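You operate a simulated robot arm through the tools that you are given. There is no shell and no other tool. Be economical: measure what you need, move in short steps, check, and stop when the job is done.

You run a simulated robot arm. Do the job below in one go: nothing can be reset, and whatever is moved stays where it is left.

JOB
Tip the cream and the sugar into the mixing bowl and whisk till the cream stands.
Fine: glass, cup and whisk go back.

The check looks at the end state, three seconds after you hand in, the way a careful person would. Anything else that was tipped, shoved, dropped, spilled or broken makes it a failure.

ROBOT AND FRAMES
A 6-joint arm with a two-finger parallel gripper, fixed in place. Base frame: the origin is at the foot of the arm, x ahead of it, y to its left, z up; the work surface is at about z = 900. Units: mm, rad, N and s.
With the tool pointing down near the work surface it reaches from about 240 to 640 mm from the base axis. Its first joint turns from -1.152 to 1.152 rad. Payload 2.7 kg.
The tool frame sits at the grasp point between the pads (the TCP): z along the fingers, y along the line on which they close. The tips reach 23 mm beyond it. The gripper opens to 94 mm. The fingers are 38 mm wide and 10 mm thick; the gripper's body (54 by 96 mm) begins 39 mm behind the TCP.
Orientation is that of the tool frame in the base frame, as a unit quaternion [w, x, y, z]. With the fingers straight down and closing along the base's y, the tool's x points along the base's -x, its y along +y and its z along -z.

CONTROLS
- The arm moves only by the tool drive_tool. Its argument "increments" is a list of rows, each a list of 7 numbers: the shift along the tool's x, y, z in units of 150 mm (1.0 is 150 mm), then the turn, a rotation vector about the tool's x, y, z in units of 180 degrees (1.0 is 180 degrees), then the gripper command, from -1 (shut) to 1 (fully open), values between in proportion. In form: [[tx, ty, tz, rx, ry, rz, claw], ...]. A call has 1 to 8 rows; each row is the pose to reach, as a shift and turn from the pose commanded when the call began, along the tool's axes at that moment. A call with a number of a shift or a turn outside -1 to 1 is refused whole. Each row takes 0.2 s and may step no farther than 50 mm and 0.15 rad from the row before; otherwise, or with a gripper value out of range, the whole call is refused. Where a pose cannot be reached the arm comes as near as it can. A force on the tool above 40 N (or 10 N above the force at the start of the call, whichever is more), or a blocked arm, ends the call early, and 0.2 s more pass. Each finger travels about 45 mm/s and halts on what it meets, pressing with about 43 N; the grip force reading is that of the motor and also rises with nothing between the fingers. The clock runs only during rows and for 0.2 s after the last one: add rows that repeat a pose to give the fingers time. The reply holds the time, the measured pose of the TCP, the force on the tool along the base axes, the opening and the grip force, in the units named above and with some noise.
- Cameras (640 x 400 px; columns grow to the right, rows downward): "scene" is fixed at [79.5, -438.4, 1400.1]; the picture's right is [0.73, -0.69, 0.00], its down [-0.41, -0.43, -0.80] and it looks along [0.55, 0.58, -0.60] (base axes); focal length 249 px, centre (320, 200). "wrist" rides on the gripper at [-39, 0, -44] in the tool frame; the picture's right is [0.00, -1.00, 0.00], its down [0.97, 0.00, -0.24] and it looks along [0.24, 0.00, 0.97] (tool axes); focal length 218 px, centre (320, 200). There is no depth. A picture from a camera that has moved, and an enlarged one, comes with that camera's place and axes in the base frame and with its lens.
- get_image(camera): a new picture of that camera. It takes no simulated time.
- zoom(camera, box): a new picture of the part [left, top, right, bottom] of that camera's present view, enlarged. It takes no simulated time.
- job_done(): hands the job in; it is judged then, once.

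Go step by step. Nothing tells you positions but the pictures and the camera data: compare them with the known pose of the tool, close in by small moves and look again before you grip or let go. The budget is 120 turns and 76 pictures, counting those below and the enlarged ones. Unless the task says otherwise, let go and move clear before handing in, and close with one line.

The tools are called after ">>>" as name(argument=value, ...) on one line, values as JSON. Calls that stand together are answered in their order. drive_tool: Moves the arm, as the interface text tells. Its arguments: {"type":"object","properties":{"increments":{"type":"array"}},"required":["increments"]} The other tools are called the same way: get_image (camera) takes a picture; zoom (camera, box) takes an enlarged picture of a part of a camera's view; job_done () hands the job in.

At the start:

```text
clock: 0.0
eef_pos: [389.4, 92.3, 1250.0]
ee_rot: [0.0, 0.001, 1.0, 0.0]
wrist_force: [-0.4, -0.2, 0.3]
finger_gap: 93.9
grip_force: 0.1
```

scene: 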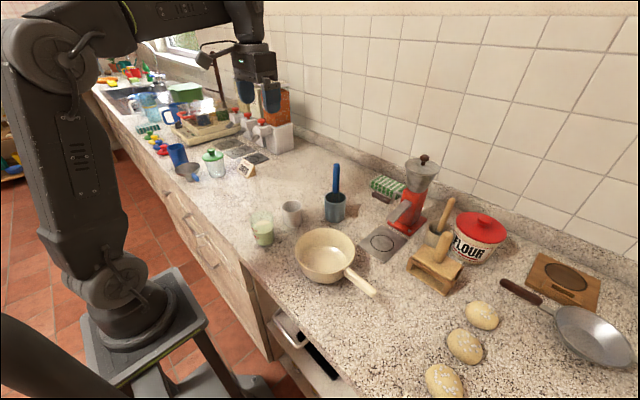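
wrist: 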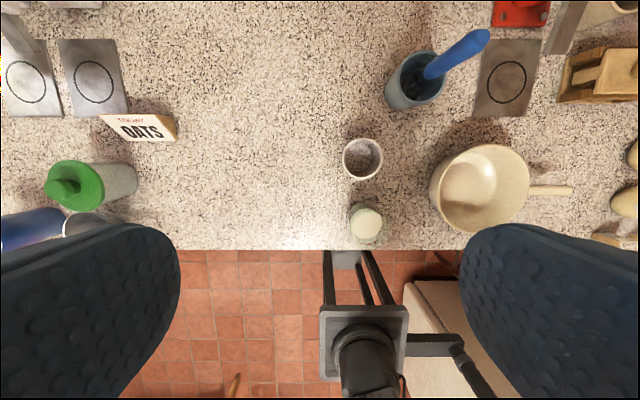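

I see the glass with cream, a small sugar cup, a blue holder with a blue-handled tool (probably the whisk) and a cream-coloured bowl with a handle. I'll zoom in to identify them.

>>> zoom(camera="scene", box=[230, 150, 390, 310])

>>> zoom(camera="wrist", box=[330, 10, 570, 260])

>>> zoom(camera="scene", box=[380, 140, 540, 300])

>>> zoom(camera="scene", box=[130, 70, 310, 190])

```text
2.50 times, centred on (310, 230) of scene
camera zoom: at [79.5, -438.4, 1400.1], right [0.73, -0.69, 0.0], down [-0.41, -0.43, -0.8], along [0.55, 0.58, -0.6], focal length 622 px, centre (345, 125)
```

zoom: 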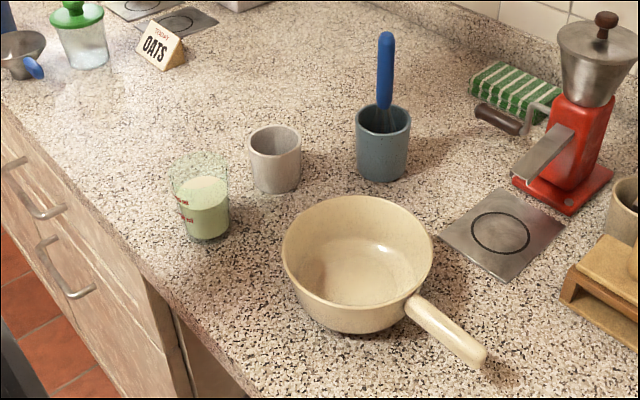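

```text
1.60 times, centred on (450, 135) of wrist
camera zoom: at [428.4, 91.1, 1293.9], right [0.0, -1.0, 0.0], down [-0.97, 0.0, 0.24], along [-0.24, 0.0, -0.97], focal length 349 px, centre (112, 304)
```

zoom: 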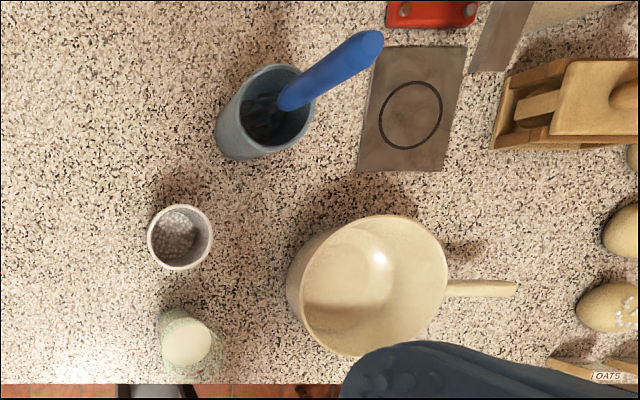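

```text
2.50 times, centred on (460, 220) of scene
camera zoom: at [79.5, -438.4, 1400.1], right [0.73, -0.69, 0.0], down [-0.41, -0.43, -0.8], along [0.55, 0.58, -0.6], focal length 622 px, centre (-30, 150)
```

zoom: 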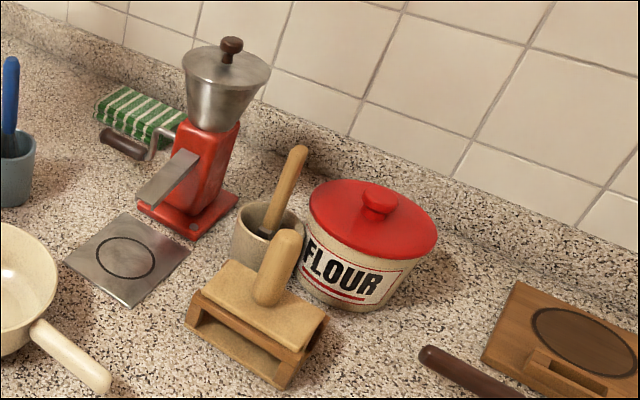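

```text
3.33 times, centred on (220, 130) of scene
camera zoom: at [79.5, -438.4, 1400.1], right [0.73, -0.69, 0.0], down [-0.41, -0.43, -0.8], along [0.55, 0.58, -0.6], focal length 829 px, centre (653, 433)
```

zoom: 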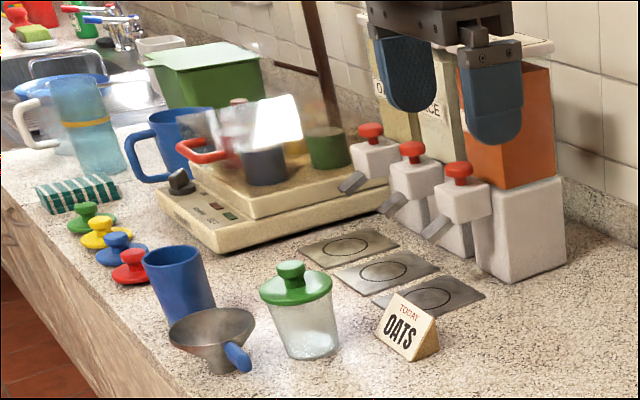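

The cream glass is near (303, 12), the sugar cup near (410, 26), the holder with the blue-handled whisk near (514, -49), and the bowl near (362, -163). I'll hover over the glass for a closer look.

>>> drive_tool(increments=[[0.115, -0.107, 0.2, 0, 0, 0, 1], [0.23, -0.213, 0.4, 0, 0, 0, 1], [0.344, -0.32, 0.6, 0, 0, 0, 1], [0.458, -0.426, 0.8, 0, 0, 0, 1], [0.573, -0.533, 1.0, 0, 0, 0, 1], [0.573, -0.533, 1.0, 0, 0, 0, 1]])

>>> get_image(camera="wrist")

```text
clock: 1.4
eef_pos: [302.3, 12.3, 1098.9]
ee_rot: [0.001, 0.0, 1.0, 0.0]
wrist_force: [-0.2, 1.4, -0.1]
finger_gap: 94.2
grip_force: 0.0
```

```text
69 pictures are left
camera wrist: at [341.9, 11.3, 1143.1], right [0.0, -1.0, 0.0], down [-0.97, 0.0, 0.24], along [-0.24, 0.0, -0.97], focal length 218 px, centre (320, 200)
```

wrist: 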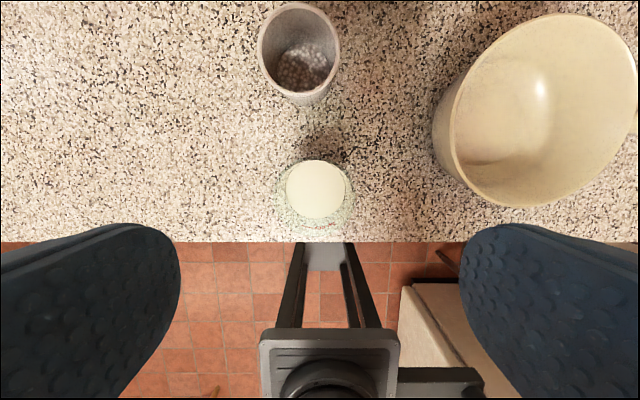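

The glass appears almost directly under the tool. I'll zoom in for its rim and for the cup and bowl.

>>> zoom(camera="wrist", box=[256, 140, 384, 250])

>>> zoom(camera="scene", box=[236, 190, 316, 250])

```text
3.64 times, centred on (320, 195) of wrist
camera zoom: at [341.9, 11.3, 1143.1], right [0.0, -1.0, 0.0], down [-0.97, 0.0, 0.24], along [-0.24, 0.0, -0.97], focal length 794 px, centre (320, 218)
```

zoom: 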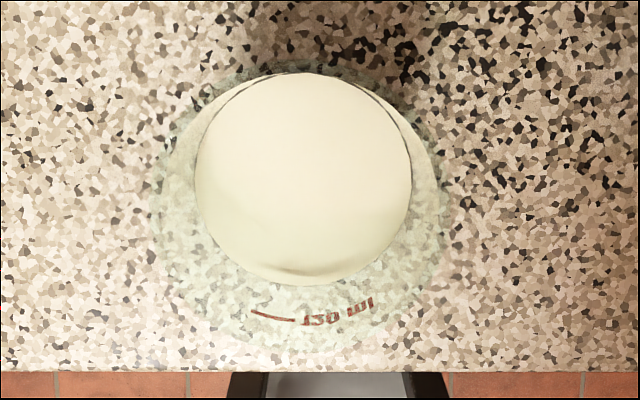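

```text
6.67 times, centred on (276, 220) of scene
camera zoom: at [79.5, -438.4, 1400.1], right [0.73, -0.69, 0.0], down [-0.41, -0.43, -0.8], along [0.55, 0.58, -0.6], focal length 1658 px, centre (613, 67)
```

zoom: 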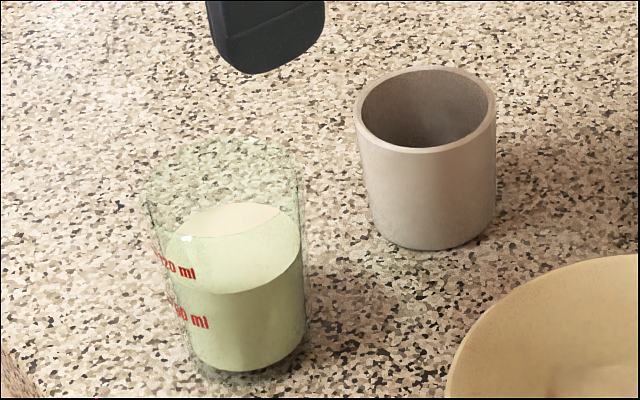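

The glass centre is near (305, 15) with the rim around z = 985. Before gripping it I'll test, empty and in free air, that the tool can tip to horizontal and beyond at the pouring radius.

>>> drive_tool(increments=[[-0.1, 0, 0, 0, -0.047, 0, 1], [-0.2, 0, 0, 0, -0.094, 0, 1], [-0.3, 0, 0, 0, -0.141, 0, 1], [-0.4, 0, 0, 0, -0.188, 0, 1], [-0.5, 0, 0, 0, -0.235, 0, 1], [-0.6, 0, 0, 0, -0.282, 0, 1], [-0.7, 0, 0, 0, -0.329, 0, 1], [-0.767, 0, 0, 0, -0.376, 0, 1]])

```text
clock: 3.2
eef_pos: [409.9, 38.1, 1099.1]
ee_rot: [0.478, 0.03, 0.876, -0.058]
wrist_force: [0.3, 2.5, -0.1]
finger_gap: 93.8
grip_force: 0.1
out of reach, approached as far as the arm can: row 6, 7, 8
```

The arm stopped at about 57° of tilt in that direction. I'll look at its configuration.

>>> get_image(camera="scene")

```text
66 pictures are left
```

scene: 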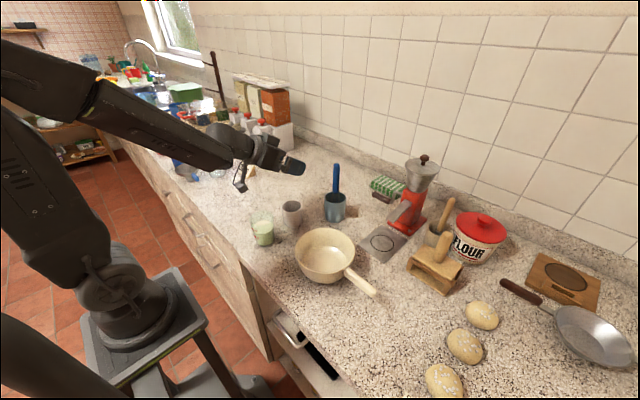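

The arm is UR-like, so a sideways tilt through wrist 2 should work better. I'll go back to vertical first.

>>> drive_tool(increments=[[0, 0, 0, 0, 0.047, 0, 1], [0, 0, 0, 0, 0.094, 0, 1], [0, 0, 0, 0, 0.141, 0, 1], [0, 0, 0, 0, 0.188, 0, 1], [0, 0, 0, 0, 0.235, 0, 1], [0, 0, 0, 0, 0.282, 0, 1], [0, 0, 0, 0, 0.329, 0, 1], [0, 0, 0, 0, 0.376, 0, 1]])

```text
clock: 5.0
eef_pos: [412.1, 40.4, 1101.0]
ee_rot: [-0.091, 0.052, 0.994, -0.035]
wrist_force: [0.3, -0.4, -0.4]
finger_gap: 93.7
grip_force: 0.0
```

Next I turn the tool so its y axis points along base x and it sits exactly vertical.

>>> drive_tool(increments=[[0, 0, 0, -0.00622, -0.00276, 0.04652, 1], [0, 0, 0, -0.01244, -0.00552, 0.09304, 1], [0, 0, 0, -0.01866, -0.00828, 0.13956, 1], [0, 0, 0, -0.02488, -0.01104, 0.18608, 1], [0, 0, 0, -0.0311, -0.0138, 0.2326, 1], [0, 0, 0, -0.03732, -0.01656, 0.27912, 1], [0, 0, 0, -0.04354, -0.01932, 0.32564, 1], [0, 0, 0, -0.04976, -0.02208, 0.37216, 1]])

>>> drive_tool(increments=[[0, 0, 0, -0.00622, -0.00276, 0.04652, 1], [0, 0, 0, -0.01244, -0.00552, 0.09304, 1], [0, 0, 0, -0.01244, -0.00552, 0.09304, 1]])

```text
clock: 6.8
eef_pos: [412.2, 39.7, 1100.9]
ee_rot: [-0.019, 0.599, 0.801, -0.007]
wrist_force: [-0.7, -0.2, 0.2]
finger_gap: 93.8
grip_force: 0.1
```

```text
clock: 7.6
eef_pos: [412.0, 40.1, 1100.3]
ee_rot: [0.002, 0.709, 0.705, 0.001]
wrist_force: [0.2, 0.7, -1.0]
finger_gap: 93.9
grip_force: 0.1
```

Now the test tilt with the tool swinging toward -y.

>>> drive_tool(increments=[[0, 0, 0, 0, -0.047, 0, 1], [0, 0, 0, 0, -0.094, 0, 1], [0, 0, 0, 0, -0.141, 0, 1], [0, 0, 0, 0, -0.188, 0, 1], [0, 0, 0, 0, -0.235, 0, 1], [0, 0, 0, 0, -0.282, 0, 1], [0, 0, 0, 0, -0.329, 0, 1], [0, 0, 0, 0, -0.376, 0, 1]])

>>> drive_tool(increments=[[0, 0, 0, 0, -0.047, 0, 1], [0, 0, 0, 0, -0.094, 0, 1], [0, 0, 0, 0, -0.141, 0, 1], [0, 0, 0, 0, -0.188, 0, 1], [0, 0, 0, 0, -0.235, 0, 1], [0, 0, 0, 0, -0.282, 0, 1], [0, 0, 0, 0, -0.329, 0, 1]])

>>> get_image(camera="scene")

```text
clock: 9.4
eef_pos: [412.3, 40.3, 1100.7]
ee_rot: [0.395, 0.588, 0.585, -0.395]
wrist_force: [-0.8, 0.4, -0.4]
finger_gap: 94.1
grip_force: 0.1
```

```text
clock: 11.0
eef_pos: [457.8, -43.8, 1113.6]
ee_rot: [0.607, 0.365, 0.404, -0.579]
wrist_force: [0.6, 0.2, -0.5]
finger_gap: 94.1
grip_force: 0.1
out of reach, approached as far as the arm can: row 5, 6, 7
```

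```text
65 pictures are left
```

scene: 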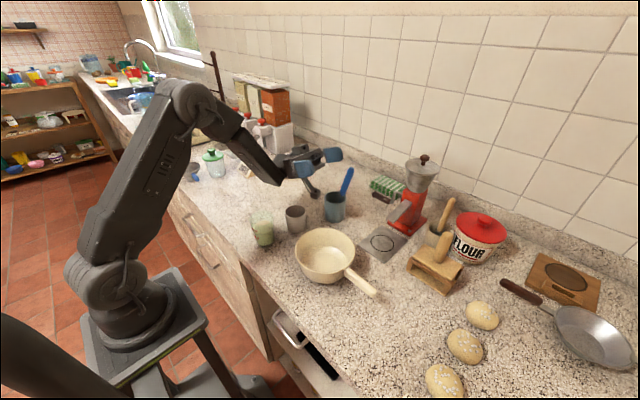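

The tilt reached about 105° before going out of reach. The whisk handle seems to have shifted, so I'll look closely.

>>> zoom(camera="scene", box=[270, 130, 400, 230])

```text
4.00 times, centred on (335, 180) of scene
camera zoom: at [79.6, -438.3, 1400.1], right [0.73, -0.69, 0.0], down [-0.41, -0.43, -0.8], along [0.55, 0.58, -0.6], focal length 995 px, centre (260, 280)
```

zoom: 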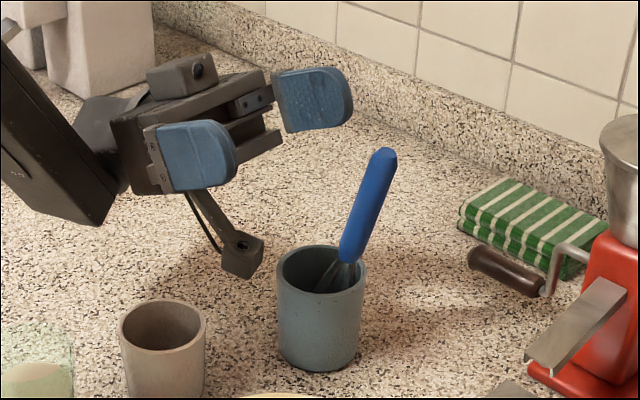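

The whisk only leaned over inside its holder, and the holder hasn't moved. There is a bracket hanging from the gripper that I need to understand, so I'll zoom further.

>>> zoom(camera="scene", box=[285, 140, 345, 205])

>>> get_image(camera="wrist")

```text
6.15 times, centred on (315, 172) of scene
camera zoom: at [79.6, -438.3, 1400.1], right [0.73, -0.69, 0.0], down [-0.41, -0.43, -0.8], along [0.55, 0.58, -0.6], focal length 1530 px, centre (351, 369)
```

zoom: 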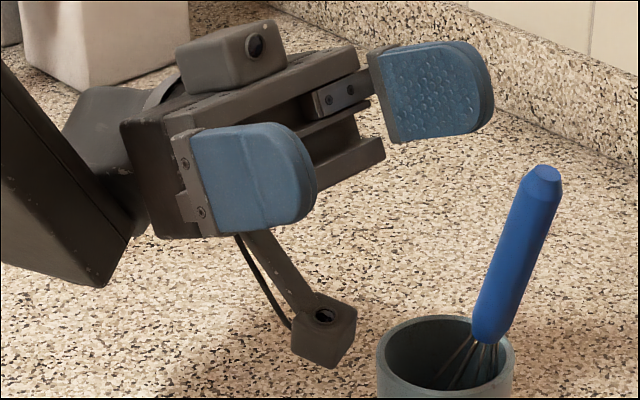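

```text
62 pictures are left
camera wrist: at [455.7, 11.9, 1131.7], right [-1.0, -0.06, 0.03], down [-0.01, -0.18, -0.98], along [0.07, -0.98, 0.18], focal length 218 px, centre (320, 200)
```

wrist: 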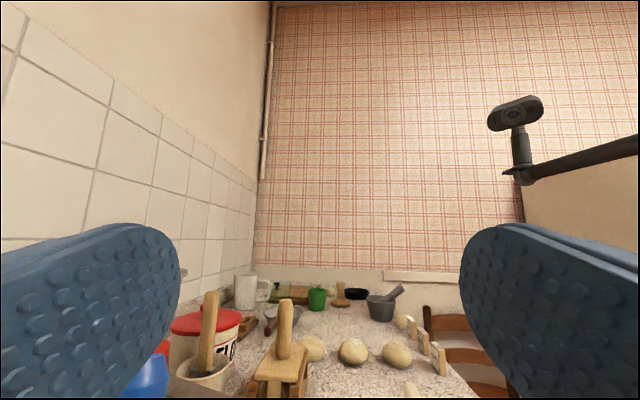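

The gripper carries a small sensor bracket on its +x side, so I'll pour over the camera (-x) side instead. First I back up and away from the whisk and return to vertical.

>>> drive_tool(increments=[[-0.117, -0.063, -0.062, 0, 0, 0, 1], [-0.234, -0.127, -0.124, 0.001, 0.0452, 0.0015, 1], [-0.35, -0.19, -0.185, 0.0021, 0.0904, 0.003, 1], [-0.467, -0.253, -0.247, 0.0032, 0.1356, 0.0045, 1], [-0.467, -0.253, -0.247, 0.0043, 0.1808, 0.006, 1], [-0.467, -0.253, -0.247, 0.0054, 0.226, 0.0075, 1], [-0.467, -0.253, -0.247, 0.0064, 0.2712, 0.009, 1], [-0.467, -0.253, -0.247, 0.0075, 0.3164, 0.0104, 1]])

>>> drive_tool(increments=[[0, 0, 0, 0.001, 0.0452, 0.0015, 1], [0, 0, 0, 0.0021, 0.0904, 0.003, 1], [0, 0, 0, 0.0032, 0.1356, 0.0045, 1], [0, 0, 0, 0.0043, 0.1808, 0.006, 1], [0, 0, 0, 0.0054, 0.226, 0.0075, 1], [0, 0, 0, 0.0064, 0.2712, 0.009, 1], [0, 0, 0, 0.0075, 0.3164, 0.0104, 1], [0, 0, 0, 0.0075, 0.3164, 0.0104, 1]])

```text
clock: 12.8
eef_pos: [417.1, 17.0, 1163.8]
ee_rot: [0.346, 0.609, 0.633, -0.329]
wrist_force: [-0.2, -0.1, -0.8]
finger_gap: 94.0
grip_force: 0.0
out of reach, approached as far as the arm can: row 1
```

```text
clock: 14.6
eef_pos: [417.0, 14.8, 1164.4]
ee_rot: [0.0, 0.707, 0.708, 0.0]
wrist_force: [0.5, -0.6, 0.1]
finger_gap: 94.0
grip_force: 0.1
```

Vertical again. Now I turn the tool half a revolution the other way while moving over toward the bowl.

>>> drive_tool(increments=[[-0.125, -0.04, 0, 0, 0, -0.047, 1], [-0.25, -0.08, 0, 0, 0, -0.094, 1], [-0.375, -0.12, 0, 0, 0, -0.141, 1], [-0.5, -0.16, 0, 0, 0, -0.188, 1], [-0.625, -0.2, 0, 0, 0, -0.235, 1], [-0.75, -0.24, 0, 0, 0, -0.282, 1], [-0.875, -0.28, 0, 0, 0, -0.329, 1], [-1, -0.32, 0, 0, 0, -0.376, 1]])

>>> drive_tool(increments=[[0, 0, 0, 0, 0, -0.047, 1], [0, 0, 0, 0, 0, -0.094, 1], [0, 0, 0, 0, 0, -0.141, 1], [0, 0, 0, 0, 0, -0.188, 1], [0, 0, 0, 0, 0, -0.235, 1], [0, 0, 0, 0, 0, -0.282, 1], [0, 0, 0, 0, 0, -0.329, 1], [0, 0, 0, 0, 0, -0.376, 1]])

>>> drive_tool(increments=[[0, 0, 0, 0, 0, -0.047, 1], [0, 0, 0, 0, 0, -0.094, 1], [0, 0, 0, 0, 0, -0.141, 1], [0, 0, 0, 0, 0, -0.188, 1], [0, 0, 0, 0, 0, -0.235, 1], [0, 0, 0, 0, 0, -0.248, 1], [0, 0, 0, 0, 0, -0.248, 1]])

>>> get_image(camera="wrist")

```text
clock: 16.4
eef_pos: [368.4, -135.2, 1164.5]
ee_rot: [0.0, 0.193, 0.981, -0.001]
wrist_force: [0.5, -0.4, 0.8]
finger_gap: 94.0
grip_force: 0.1
```

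```text
clock: 18.2
eef_pos: [369.6, -134.0, 1165.4]
ee_rot: [0.0, -0.386, 0.922, -0.002]
wrist_force: [-0.8, -0.2, -0.3]
finger_gap: 94.2
grip_force: 0.1
```

```text
clock: 19.8
eef_pos: [369.2, -133.1, 1163.9]
ee_rot: [0.001, 0.708, -0.706, 0.0]
wrist_force: [-0.1, -0.1, -0.9]
finger_gap: 93.8
grip_force: 0.0
```

```text
61 pictures are left
camera wrist: at [370.1, -94.9, 1208.4], right [1.0, 0.0, 0.0], down [0.0, -0.97, 0.24], along [0.0, -0.24, -0.97], focal length 218 px, centre (320, 200)
```

wrist: 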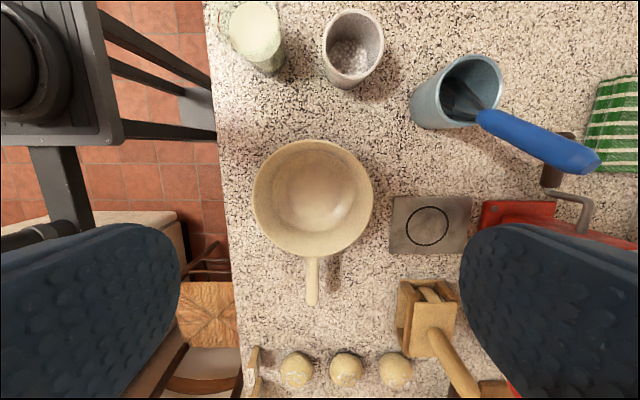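

The bowl centre is near (362, -155). Now I test the tilt in this configuration.

>>> drive_tool(increments=[[0, 0, 0, 0, 0.047, 0, 1], [0, 0, 0, 0, 0.094, 0, 1], [0, 0, 0, 0, 0.141, 0, 1], [0, 0, 0, 0, 0.188, 0, 1], [0, 0, 0, 0, 0.235, 0, 1], [0, 0, 0, 0, 0.282, 0, 1], [0, 0, 0, 0, 0.329, 0, 1], [0, 0, 0, 0, 0.376, 0, 1]])

>>> drive_tool(increments=[[0, 0, 0, 0, 0.047, 0, 1], [0, 0, 0, 0, 0.094, 0, 1], [0, 0, 0, 0, 0.141, 0, 1], [0, 0, 0, 0, 0.188, 0, 1], [0, 0, 0, 0, 0.235, 0, 1], [0, 0, 0, 0, 0.282, 0, 1], [0, 0, 0, 0, 0.3, 0, 1]])

>>> get_image(camera="scene")

```text
clock: 21.6
eef_pos: [369.1, -134.6, 1163.7]
ee_rot: [0.395, 0.586, -0.586, 0.396]
wrist_force: [-0.8, 0.3, 0.0]
finger_gap: 93.8
grip_force: 0.0
```

```text
clock: 23.2
eef_pos: [376.5, -150.6, 1176.7]
ee_rot: [0.615, 0.35, -0.345, 0.617]
wrist_force: [0.0, -0.2, -0.7]
finger_gap: 94.1
grip_force: 0.1
out of reach, approached as far as the arm can: row 7
```

```text
60 pictures are left
```

scene: 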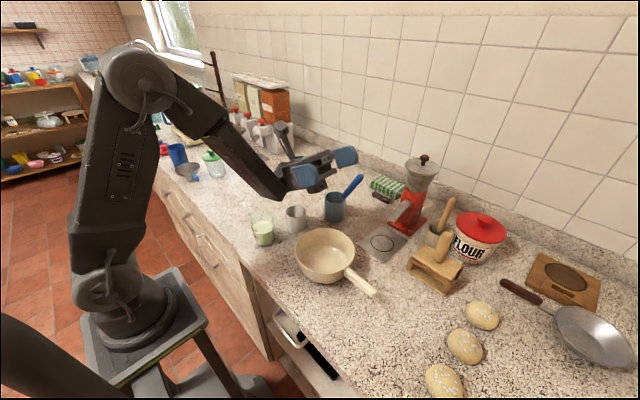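

Tilt reaches about 120° here, which is enough. Back to vertical and over to the glass.

>>> drive_tool(increments=[[0, 0, 0, 0, -0.0449, 0, 1], [0, 0, 0, 0, -0.0898, 0, 1], [0, 0, 0, 0, -0.1347, 0, 1], [0, 0, 0, 0, -0.1796, 0, 1], [0, 0, 0, 0, -0.2245, 0, 1], [0, 0, 0, 0, -0.2694, 0, 1], [0, 0, 0, 0, -0.3143, 0, 1], [0, 0, 0, 0, -0.3592, 0, 1]])

>>> drive_tool(increments=[[0, 0, 0, 0, -0.0449, 0, 1], [0, 0, 0, 0, -0.0898, 0, 1], [0, 0, 0, 0, -0.1347, 0, 1], [0, 0, 0, 0, -0.1796, 0, 1], [0, 0, 0, 0, -0.2245, 0, 1], [0, 0, 0, 0, -0.2694, 0, 1], [0, 0, 0, 0, -0.3138, 0, 1], [0, 0, 0, 0, -0.3138, 0, 1]])

>>> drive_tool(increments=[[-0.167, 0.08, 0.02, 0, 0, 0, 1], [-0.333, 0.16, 0.08, 0, 0, 0, 1], [-0.5, 0.24, 0.16, 0, 0, 0, 1], [-0.667, 0.32, 0.25, 0, 0, 0, 1], [-0.833, 0.4, 0.33, 0, 0, 0, 1], [-1.0, 0.473, 0.42, 0, 0, 0, 1], [-1.0, 0.473, 0.42, 0, 0, 0, 1]])

>>> get_image(camera="wrist")

```text
clock: 25.0
eef_pos: [374.5, -150.8, 1177.1]
ee_rot: [0.338, 0.622, -0.621, 0.337]
wrist_force: [-1.5, -1.2, 0.2]
finger_gap: 93.9
grip_force: 0.1
```

```text
clock: 26.8
eef_pos: [374.8, -151.1, 1175.9]
ee_rot: [-0.004, -0.707, 0.707, -0.004]
wrist_force: [0.9, 0.2, 0.4]
finger_gap: 94.1
grip_force: 0.0
```

```text
clock: 28.4
eef_pos: [305.5, -1.5, 1111.9]
ee_rot: [0.004, 0.707, -0.707, 0.004]
wrist_force: [-0.5, -0.1, 0.1]
finger_gap: 93.9
grip_force: 0.0
```

```text
59 pictures are left
camera wrist: at [305.1, 36.5, 1155.2], right [1.0, 0.0, 0.0], down [0.0, -0.97, 0.25], along [0.0, -0.25, -0.97], focal length 218 px, centre (320, 200)
```

wrist: 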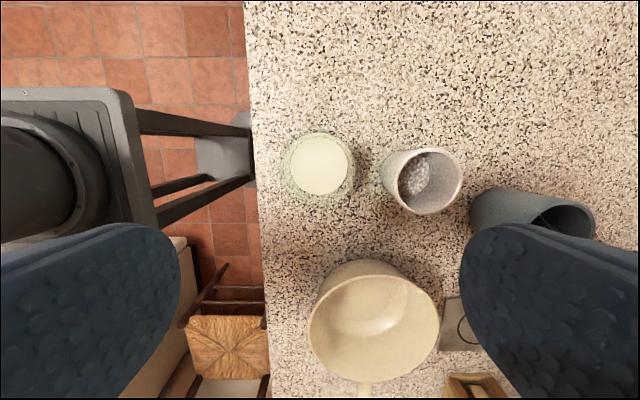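

The cup appears about 20 mm closer to -y than at the start, so my test tilt must have brushed it. It has to go back to its original spot anyway; I'll check for spills.

>>> zoom(camera="scene", box=[230, 150, 390, 310])

>>> zoom(camera="wrist", box=[260, 110, 480, 240])

```text
2.50 times, centred on (310, 230) of scene
camera zoom: at [79.5, -438.4, 1400.1], right [0.73, -0.69, 0.0], down [-0.41, -0.43, -0.8], along [0.55, 0.58, -0.6], focal length 622 px, centre (345, 125)
```

zoom: 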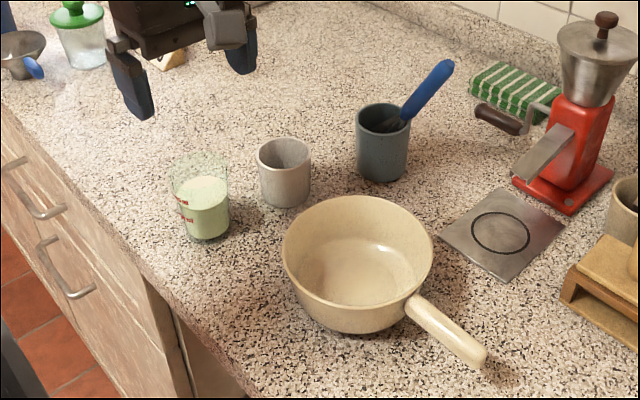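

```text
2.91 times, centred on (370, 175) of wrist
camera zoom: at [305.1, 36.5, 1155.2], right [1.0, 0.0, 0.0], down [0.0, -0.97, 0.25], along [0.0, -0.25, -0.97], focal length 635 px, centre (174, 273)
```

zoom: 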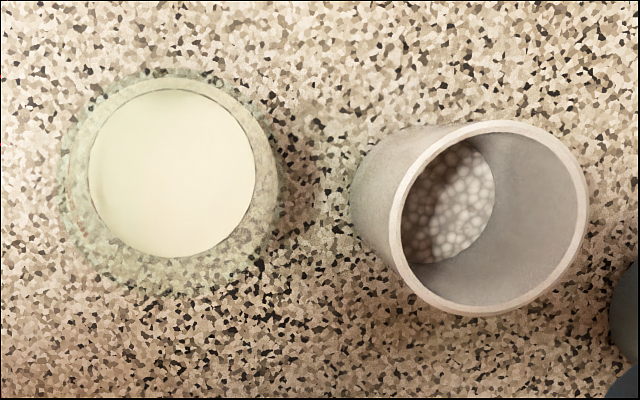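

Nothing spilled. The glass centre is about (305.5, 18), and I'll narrow the opening to keep clear of the cup and descend so the TCP is about 10 mm below the rim.

>>> drive_tool(increments=[[-0.13, 0, 0.1, 0, 0, 0, 0.7], [-0.13, 0, 0.3, 0, 0, 0, 0.7], [-0.13, 0, 0.4, 0, 0, 0, 0.7], [-0.13, 0, 0.4, 0, 0, 0, 0.7]])

>>> get_image(camera="wrist")

>>> zoom(camera="scene", box=[230, 130, 330, 250])

```text
clock: 29.4
eef_pos: [304.3, 17.3, 1052.2]
ee_rot: [0.005, 0.708, -0.706, 0.004]
wrist_force: [-0.4, -0.5, 0.2]
finger_gap: 79.8
grip_force: 0.0
```

```text
56 pictures are left
camera wrist: at [305.0, 55.1, 1095.2], right [1.0, 0.0, 0.0], down [0.0, -0.97, 0.25], along [0.0, -0.25, -0.97], focal length 218 px, centre (320, 200)
```

wrist: 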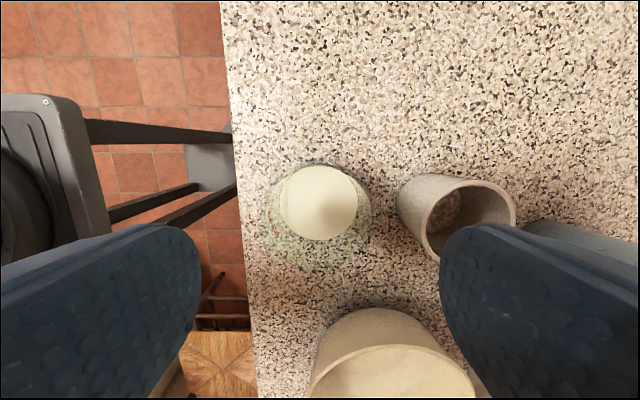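

```text
3.33 times, centred on (280, 190) of scene
camera zoom: at [79.5, -438.4, 1400.1], right [0.73, -0.69, 0.0], down [-0.41, -0.43, -0.8], along [0.55, 0.58, -0.6], focal length 829 px, centre (453, 233)
```

zoom: 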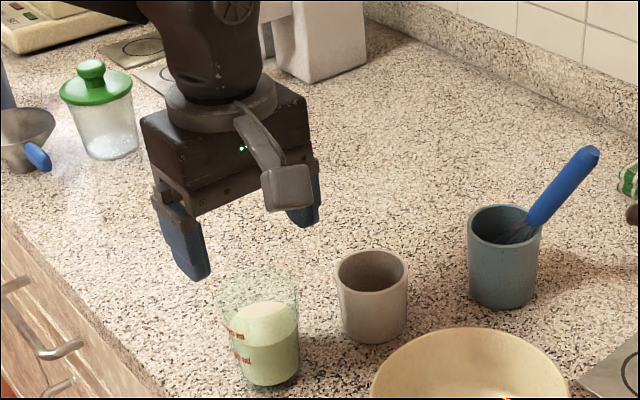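

Aligned with the glass at (304, 17). I descend 80 mm and close.

>>> drive_tool(increments=[[0, 0, 0.13, 0, 0, 0, 0.7], [0, 0, 0.26, 0, 0, 0, 0.7], [0, 0, 0.39, 0, 0, 0, 0.7], [0, 0, 0.533, 0, 0, 0, 0.7], [0, 0, 0.533, 0, 0, 0, 0.7]])

>>> zoom(camera="scene", box=[230, 160, 330, 260])

```text
clock: 30.6
eef_pos: [303.2, 17.8, 972.0]
ee_rot: [0.004, 0.707, -0.707, 0.004]
wrist_force: [0.0, 0.2, -0.4]
finger_gap: 80.1
grip_force: 0.0
```

```text
4.00 times, centred on (280, 210) of scene
camera zoom: at [79.5, -438.4, 1400.1], right [0.73, -0.69, 0.0], down [-0.41, -0.43, -0.8], along [0.55, 0.58, -0.6], focal length 995 px, centre (480, 160)
```

zoom: 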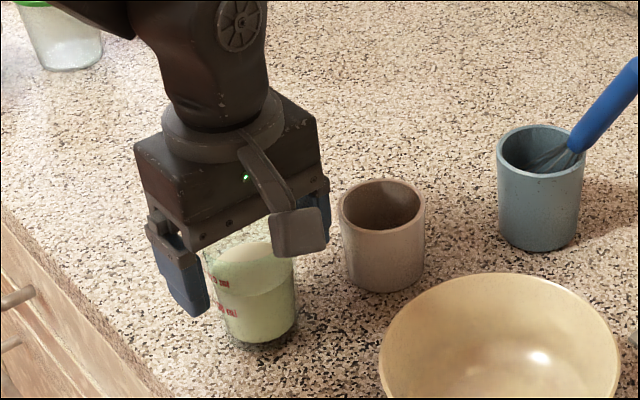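

Fingers straddle the glass properly. Closing.

>>> drive_tool(increments=[[0, 0, 0, 0, 0, 0, 0.4], [0, 0, 0, 0, 0, 0, 0.1], [0, 0, 0, 0, 0, 0, 0.0], [0, 0, 0, 0, 0, 0, 0.0], [0, 0, 0, 0, 0, 0, 0.0]])

```text
clock: 31.8
eef_pos: [303.8, 16.5, 971.7]
ee_rot: [-0.005, -0.707, 0.707, -0.003]
wrist_force: [0.0, -0.3, 0.2]
finger_gap: 62.6
grip_force: 43.0
```

The glass is held at a 62.6 mm gap. I lift it slowly to z ≈ 1115 and check.

>>> drive_tool(increments=[[0, 0, -0.05, 0, 0, 0, 0.0], [0, 0, -0.15, 0, 0, 0, 0.0], [0, 0, -0.3, 0, 0, 0, 0.0], [0, 0, -0.45, 0, 0, 0, 0.0], [0, 0, -0.6, 0, 0, 0, 0.0], [0, 0, -0.75, 0, 0, 0, 0.0], [0, 0, -0.88, 0, 0, 0, 0.0], [0, 0, -0.953, 0, 0, 0, 0.0]])

>>> get_image(camera="scene")

```text
clock: 33.6
eef_pos: [305.4, 18.4, 1115.1]
ee_rot: [-0.004, -0.707, 0.708, -0.005]
wrist_force: [-0.8, -0.8, -0.2]
finger_gap: 47.1
grip_force: 0.0
```

```text
53 pictures are left
```

scene: 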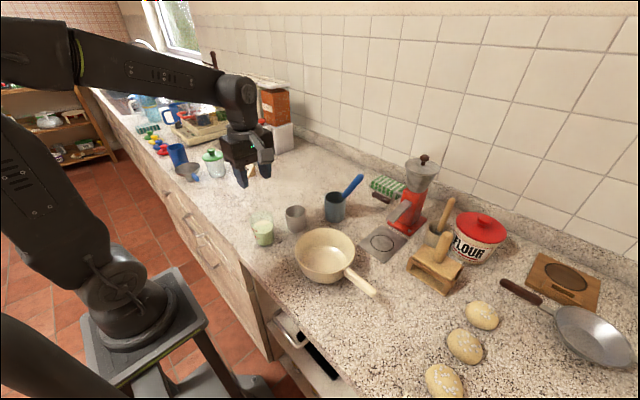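

The fingers slipped off and the glass stayed where it was. I'll check the glass up close.

>>> zoom(camera="scene", box=[236, 190, 316, 250])

>>> zoom(camera="wrist", box=[240, 100, 400, 200])

```text
6.67 times, centred on (276, 220) of scene
camera zoom: at [79.5, -438.4, 1400.1], right [0.73, -0.69, 0.0], down [-0.41, -0.43, -0.8], along [0.55, 0.58, -0.6], focal length 1658 px, centre (613, 67)
```

zoom: 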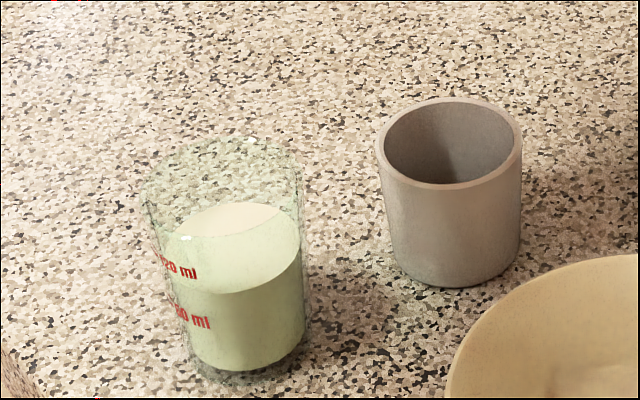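

```text
4.00 times, centred on (320, 150) of wrist
camera zoom: at [305.8, 56.5, 1158.6], right [1.0, 0.0, 0.0], down [0.0, -0.97, 0.25], along [0.0, -0.25, -0.97], focal length 873 px, centre (320, 400)
```

zoom: 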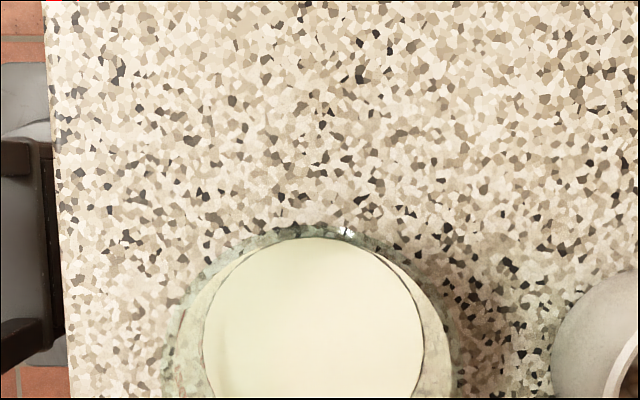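

The glass is untouched and upright; the pads only had its flared rim. I'll re-grip lower and harder and test with a small lift.

>>> drive_tool(increments=[[0, 0, 0, 0, 0, 0, 0.7], [0, 0, 0, 0, 0, 0, 0.7], [0.005, 0.01, 0.15, 0, 0, 0, 0.7], [0.005, 0.01, 0.4, 0, 0, 0, 0.7], [0.005, 0.01, 0.65, 0, 0, 0, 0.7], [0.005, 0.01, 0.85, 0, 0, 0, 0.7], [0.005, 0.01, 1.0, 0, 0, 0, 0.7], [0.005, 0.01, 1.0, 0, 0, 0, 0.7]])

>>> drive_tool(increments=[[0, 0, 0.02, 0, 0, 0, 0.7], [0, 0, 0.02, 0, 0, 0, 0], [0, 0, 0.02, 0, 0, 0, -1], [0, 0, 0.02, 0, 0, 0, -1], [0, 0, 0.02, 0, 0, 0, -1], [0, 0, 0.02, 0, 0, 0, -1]])

>>> drive_tool(increments=[[0, 0, -0.03, 0, 0, 0, -1], [0, 0, -0.06, 0, 0, 0, -1], [0, 0, -0.1, 0, 0, 0, -1], [0, 0, -0.1, 0, 0, 0, -1]])

>>> zoom(camera="scene", box=[236, 190, 316, 250])

```text
clock: 35.4
eef_pos: [301.8, 14.3, 964.4]
ee_rot: [-0.005, -0.707, 0.708, -0.003]
wrist_force: [0.4, 0.1, 0.0]
finger_gap: 80.1
grip_force: 0.0
```

```text
clock: 36.8
eef_pos: [300.9, 14.6, 961.8]
ee_rot: [0.004, 0.707, -0.707, 0.004]
wrist_force: [0.7, 1.1, 3.1]
finger_gap: 61.9
grip_force: 42.7
```

```text
clock: 37.8
eef_pos: [301.7, 15.1, 977.9]
ee_rot: [0.004, 0.707, -0.707, 0.004]
wrist_force: [0.0, 0.8, -3.1]
finger_gap: 62.2
grip_force: 43.2
```

```text
6.67 times, centred on (276, 220) of scene
camera zoom: at [79.5, -438.4, 1400.1], right [0.73, -0.69, 0.0], down [-0.41, -0.43, -0.8], along [0.55, 0.58, -0.6], focal length 1658 px, centre (613, 67)
```

zoom: 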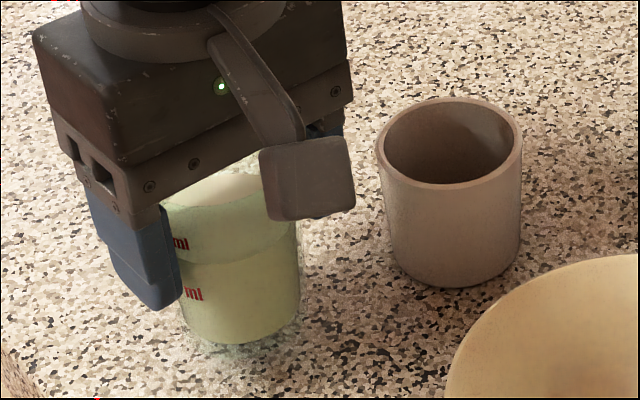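

The glass is now lifted, with about 3 N of load. I raise it to z ≈ 1120.

>>> drive_tool(increments=[[0, 0, -0.06, 0, 0, 0, -1], [0, 0, -0.18, 0, 0, 0, -1], [0, 0, -0.32, 0, 0, 0, -1], [0, 0, -0.47, 0, 0, 0, -1], [0, 0, -0.62, 0, 0, 0, -1], [0, 0, -0.77, 0, 0, 0, -1], [0, 0, -0.88, 0, 0, 0, -1], [0, 0, -0.947, 0, 0, 0, -1]])

>>> get_image(camera="wrist")

```text
clock: 39.6
eef_pos: [302.1, 16.2, 1118.3]
ee_rot: [0.005, 0.707, -0.707, 0.004]
wrist_force: [-0.5, 0.0, -2.1]
finger_gap: 62.1
grip_force: 43.2
```

```text
49 pictures are left
camera wrist: at [302.8, 55.0, 1162.5], right [1.0, 0.0, 0.0], down [0.0, -0.97, 0.25], along [0.0, -0.25, -0.97], focal length 218 px, centre (320, 200)
```

wrist: 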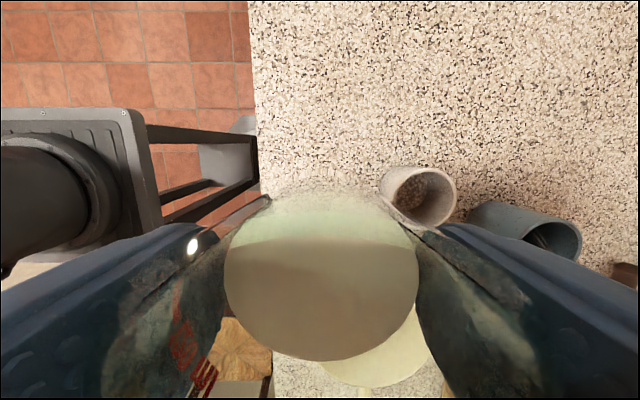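

The glass is securely held. Moving over to the bowl at TCP (362, -178).

>>> drive_tool(increments=[[0.06, -0.02, 0, 0, 0, 0, -1], [0.2, -0.07, 0, 0, 0, 0, -1], [0.35, -0.13, 0, 0, 0, 0, -1], [0.5, -0.19, 0, 0, 0, 0, -1], [0.65, -0.25, 0, 0, 0, 0, -1], [0.8, -0.3, 0, 0, 0, 0, -1], [0.93, -0.36, 0, 0, 0, 0, -1], [1.0, -0.4, 0, 0, 0, 0, -1]])

>>> drive_tool(increments=[[0.08, 0, 0, 0, 0, 0, -1], [0.18, 0, 0, 0, 0, 0, -1], [0.26, 0, 0, 0, 0, 0, -1], [0.293, 0, 0, 0, 0, 0, -1], [0.293, 0, 0, 0, 0, 0, -1]])

>>> get_image(camera="scene")

```text
clock: 41.4
eef_pos: [362.7, -133.6, 1121.1]
ee_rot: [-0.005, -0.707, 0.708, -0.004]
wrist_force: [0.6, 0.8, -2.5]
finger_gap: 62.1
grip_force: 43.0
```

```text
clock: 42.6
eef_pos: [363.1, -175.7, 1121.5]
ee_rot: [0.005, 0.708, -0.706, 0.004]
wrist_force: [0.0, -0.3, -1.9]
finger_gap: 62.0
grip_force: 44.0
```

```text
48 pictures are left
```

scene: 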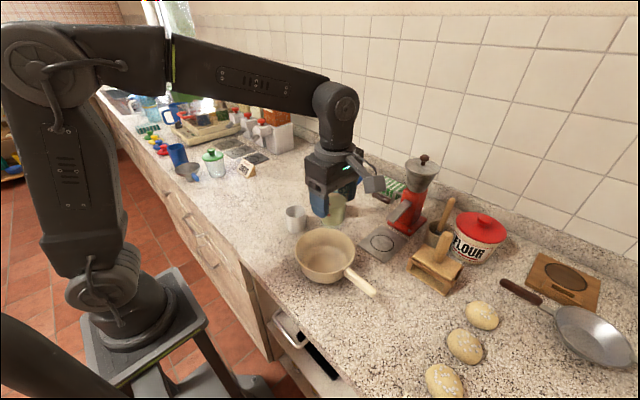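

The glass is over the bowl. I tilt it to 40° with a small shift in -y so the lip stays central.

>>> drive_tool(increments=[[0.04, 0, 0, 0, 0.037, 0, -1], [0.08, 0, 0, 0, 0.074, 0, -1], [0.12, 0, 0, 0, 0.111, 0, -1], [0.16, 0, 0, 0, 0.148, 0, -1], [0.193, 0, 0, 0, 0.185, 0, -1], [0.193, 0, 0, 0, 0.21, 0, -1], [0.193, 0, 0, 0, 0.222, 0, -1]])

>>> zoom(camera="scene", box=[260, 130, 420, 300])

```text
clock: 44.2
eef_pos: [362.8, -205.5, 1122.2]
ee_rot: [0.246, 0.663, -0.663, 0.246]
wrist_force: [-0.4, 0.4, -2.2]
finger_gap: 62.1
grip_force: 42.5
```

```text
2.35 times, centred on (340, 215) of scene
camera zoom: at [79.5, -438.4, 1400.1], right [0.73, -0.69, 0.0], down [-0.41, -0.43, -0.8], along [0.55, 0.58, -0.6], focal length 585 px, centre (273, 165)
```

zoom: 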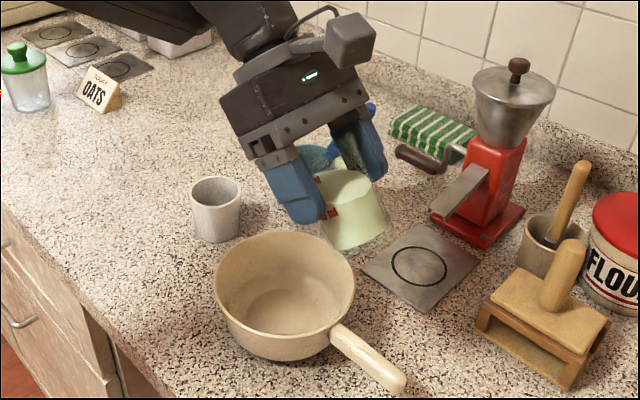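

No spill and the glass is well held. Continue tilting slowly toward 65-70°.

>>> drive_tool(increments=[[0, 0, 0, 0, 0.015, 0, -1], [0, 0, 0, 0, 0.03, 0, -1], [0, 0, 0, 0, 0.045, 0, -1], [0, 0, 0, 0, 0.06, 0, -1], [0, 0, 0, 0, 0.075, 0, -1], [0, 0, 0, 0, 0.09, 0, -1], [0, 0, 0, 0, 0.105, 0, -1], [0, 0, 0, 0, 0.12, 0, -1]])

>>> zoom(camera="scene", box=[260, 130, 420, 300])

```text
clock: 46.0
eef_pos: [362.8, -204.0, 1122.9]
ee_rot: [0.367, 0.605, -0.605, 0.366]
wrist_force: [0.3, -0.9, -3.4]
finger_gap: 61.8
grip_force: 42.7
```

```text
2.35 times, centred on (340, 215) of scene
camera zoom: at [79.5, -438.4, 1400.1], right [0.73, -0.69, 0.0], down [-0.41, -0.43, -0.8], along [0.55, 0.58, -0.6], focal length 585 px, centre (273, 165)
```

zoom: 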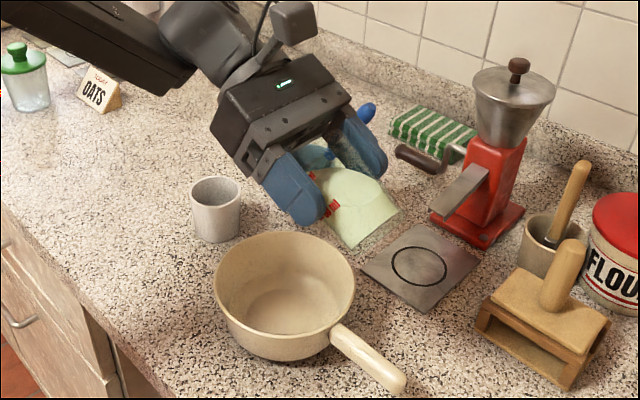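

At 62° it's about to pour. Continue slowly, shifting slightly to +y.

>>> drive_tool(increments=[[0, 0, -0.01, 0, 0.012, 0, -1], [0, 0, -0.01, 0, 0.024, 0, -1], [0, 0, -0.015, 0, 0.036, 0, -1], [0, 0, -0.02, 0, 0.048, 0, -1], [0, 0, -0.025, 0, 0.06, 0, -1], [0, 0, -0.03, 0, 0.072, 0, -1]])

>>> zoom(camera="scene", box=[260, 130, 420, 300])

```text
clock: 47.4
eef_pos: [361.5, -201.6, 1124.0]
ee_rot: [0.431, 0.56, -0.56, 0.432]
wrist_force: [0.6, 0.0, -1.8]
finger_gap: 62.0
grip_force: 43.0
```

```text
2.35 times, centred on (340, 215) of scene
camera zoom: at [79.5, -438.4, 1400.1], right [0.73, -0.69, 0.0], down [-0.41, -0.43, -0.8], along [0.55, 0.58, -0.6], focal length 585 px, centre (273, 165)
```

zoom: 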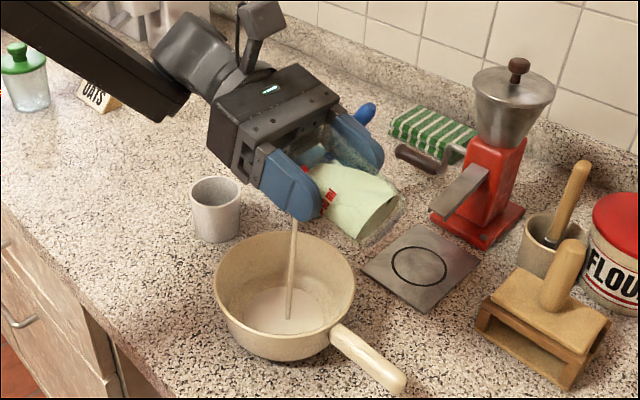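

The stream falls straight into the bowl. Continue slowly toward 90°.

>>> drive_tool(increments=[[0, 0, 0, 0, 0, 0, -1], [0, 0, 0, 0, 0, 0, -1], [0, 0, 0, 0, 0.012, 0, -1], [0, 0, 0, 0, 0.024, 0, -1], [0, 0, -0.01, 0, 0.036, 0, -1], [0, 0, -0.02, 0, 0.048, 0, -1], [0, 0, -0.03, 0, 0.06, 0, -1], [0, 0, -0.04, 0, 0.072, 0, -1]])

>>> zoom(camera="scene", box=[260, 130, 420, 300])

```text
clock: 49.2
eef_pos: [361.3, -194.8, 1124.9]
ee_rot: [0.492, 0.508, -0.508, 0.491]
wrist_force: [-0.2, 0.5, -3.1]
finger_gap: 61.7
grip_force: 43.8
```

```text
2.35 times, centred on (340, 215) of scene
camera zoom: at [79.5, -438.4, 1400.1], right [0.73, -0.69, 0.0], down [-0.41, -0.43, -0.8], along [0.55, 0.58, -0.6], focal length 585 px, centre (273, 165)
```

zoom: 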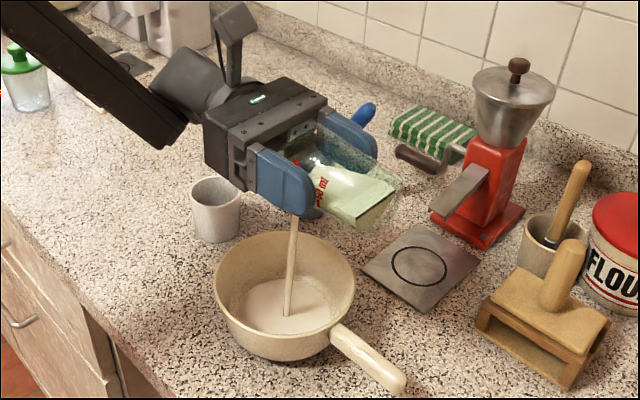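

Most of it is flowing in. Hold, then continue toward 105°.

>>> drive_tool(increments=[[0, 0, 0, 0, 0, 0, -1], [0, 0, 0, 0, 0, 0, -1], [0, 0, 0, 0, 0, 0, -1], [0, 0, -0.01, 0, 0.015, 0, -1], [0, 0, -0.02, 0, 0.03, 0, -1], [0, 0, -0.03, 0, 0.045, 0, -1], [0, 0, -0.04, 0, 0.06, 0, -1], [0, 0, -0.05, 0, 0.075, 0, -1]])

>>> drive_tool(increments=[[0, 0, 0, 0, 0, 0, -1], [0, 0, 0, 0, 0, 0, -1], [0, 0, 0, 0, 0, 0, -1], [0, 0, 0, 0, 0, 0, -1], [0, 0, 0, 0, 0, 0, -1], [0, 0, 0, 0, 0, 0, -1], [0, 0, 0, 0, 0, 0, -1], [0, 0, 0, 0, 0, 0, -1]])

>>> zoom(camera="scene", box=[260, 130, 420, 300])

```text
clock: 51.0
eef_pos: [361.7, -188.1, 1125.3]
ee_rot: [0.548, 0.447, -0.447, 0.548]
wrist_force: [0.3, 0.1, -1.9]
finger_gap: 61.7
grip_force: 42.7
```

```text
clock: 52.8
eef_pos: [362.5, -188.8, 1124.3]
ee_rot: [0.549, 0.447, -0.446, 0.549]
wrist_force: [0.1, 0.0, -1.8]
finger_gap: 62.0
grip_force: 43.1
```

```text
2.35 times, centred on (340, 215) of scene
camera zoom: at [79.5, -438.4, 1400.1], right [0.73, -0.69, 0.0], down [-0.41, -0.43, -0.8], along [0.55, 0.58, -0.6], focal length 585 px, centre (273, 165)
```

zoom: 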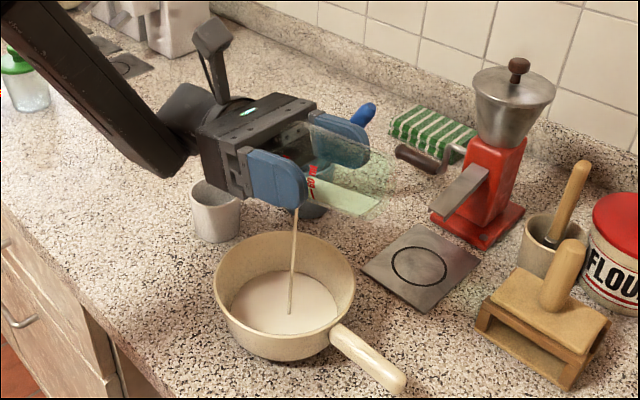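

Still a thin stream. I wait longer with a slight further tilt.

>>> drive_tool(increments=[[0, 0, 0, 0, 0.01, 0, -1], [0, 0, 0, 0, 0.02, 0, -1], [0, 0, 0, 0, 0.03, 0, -1], [0, 0, 0, 0, 0.03, 0, -1], [0, 0, 0, 0, 0.03, 0, -1], [0, 0, 0, 0, 0.03, 0, -1], [0, 0, 0, 0, 0.03, 0, -1], [0, 0, 0, 0, 0.03, 0, -1]])

>>> drive_tool(increments=[[0, 0, 0, 0, 0, 0, -1], [0, 0, 0, 0, 0, 0, -1], [0, 0, 0, 0, 0, 0, -1], [0, 0, 0, 0, 0, 0, -1], [0, 0, 0, 0, 0, 0, -1], [0, 0, 0, 0, 0, 0, -1], [0, 0, 0, 0, 0, 0, -1], [0, 0, 0, 0, 0, 0, -1]])

>>> zoom(camera="scene", box=[260, 130, 420, 300])

```text
clock: 54.6
eef_pos: [363.1, -188.4, 1125.0]
ee_rot: [0.57, 0.42, -0.421, 0.568]
wrist_force: [0.6, 0.4, -1.9]
finger_gap: 61.8
grip_force: 42.7
```

```text
clock: 56.4
eef_pos: [363.8, -188.0, 1125.3]
ee_rot: [0.569, 0.421, -0.419, 0.569]
wrist_force: [-0.1, 0.1, -0.8]
finger_gap: 61.8
grip_force: 43.6
```

```text
2.35 times, centred on (340, 215) of scene
camera zoom: at [79.5, -438.4, 1400.1], right [0.73, -0.69, 0.0], down [-0.41, -0.43, -0.8], along [0.55, 0.58, -0.6], focal length 585 px, centre (273, 165)
```

zoom: 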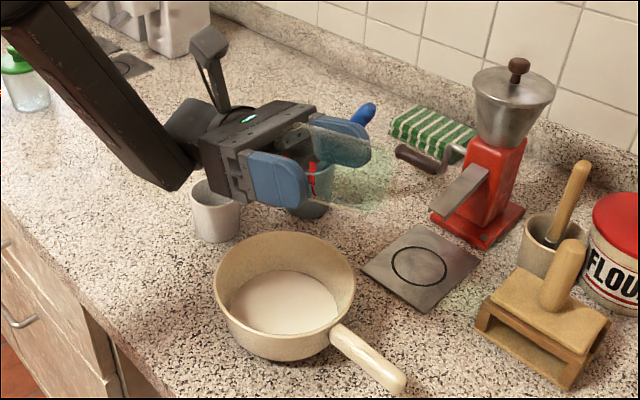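

The glass is empty and the cream is in the bowl. Turning the glass upright.

>>> drive_tool(increments=[[0, 0, 0, 0, -0.0458, 0, -1], [0, 0, 0, 0, -0.0916, 0, -1], [0, 0, 0, 0, -0.1374, 0, -1], [0, 0, 0, 0, -0.1832, 0, -1], [0, 0, 0, 0, -0.229, 0, -1], [0, 0, 0, 0, -0.2748, 0, -1], [0, 0, 0, 0, -0.3206, 0, -1], [0, 0, 0, 0, -0.3664, 0, -1]])

>>> drive_tool(increments=[[0, 0, 0, 0, -0.0458, 0, -1], [0, 0, 0, 0, -0.0916, 0, -1], [0, 0, 0, 0, -0.1374, 0, -1], [0, 0, 0, 0, -0.1832, 0, -1], [0, 0, 0, 0, -0.2292, 0, -1], [0, 0, 0, 0, -0.2292, 0, -1]])

```text
clock: 58.2
eef_pos: [362.3, -187.3, 1124.7]
ee_rot: [0.247, 0.663, -0.662, 0.248]
wrist_force: [-0.4, -0.4, -2.0]
finger_gap: 61.6
grip_force: 42.9
```

```text
clock: 59.6
eef_pos: [363.8, -188.2, 1125.0]
ee_rot: [0.001, -0.707, 0.707, 0.003]
wrist_force: [-0.6, -0.2, -2.0]
finger_gap: 61.5
grip_force: 42.4
```

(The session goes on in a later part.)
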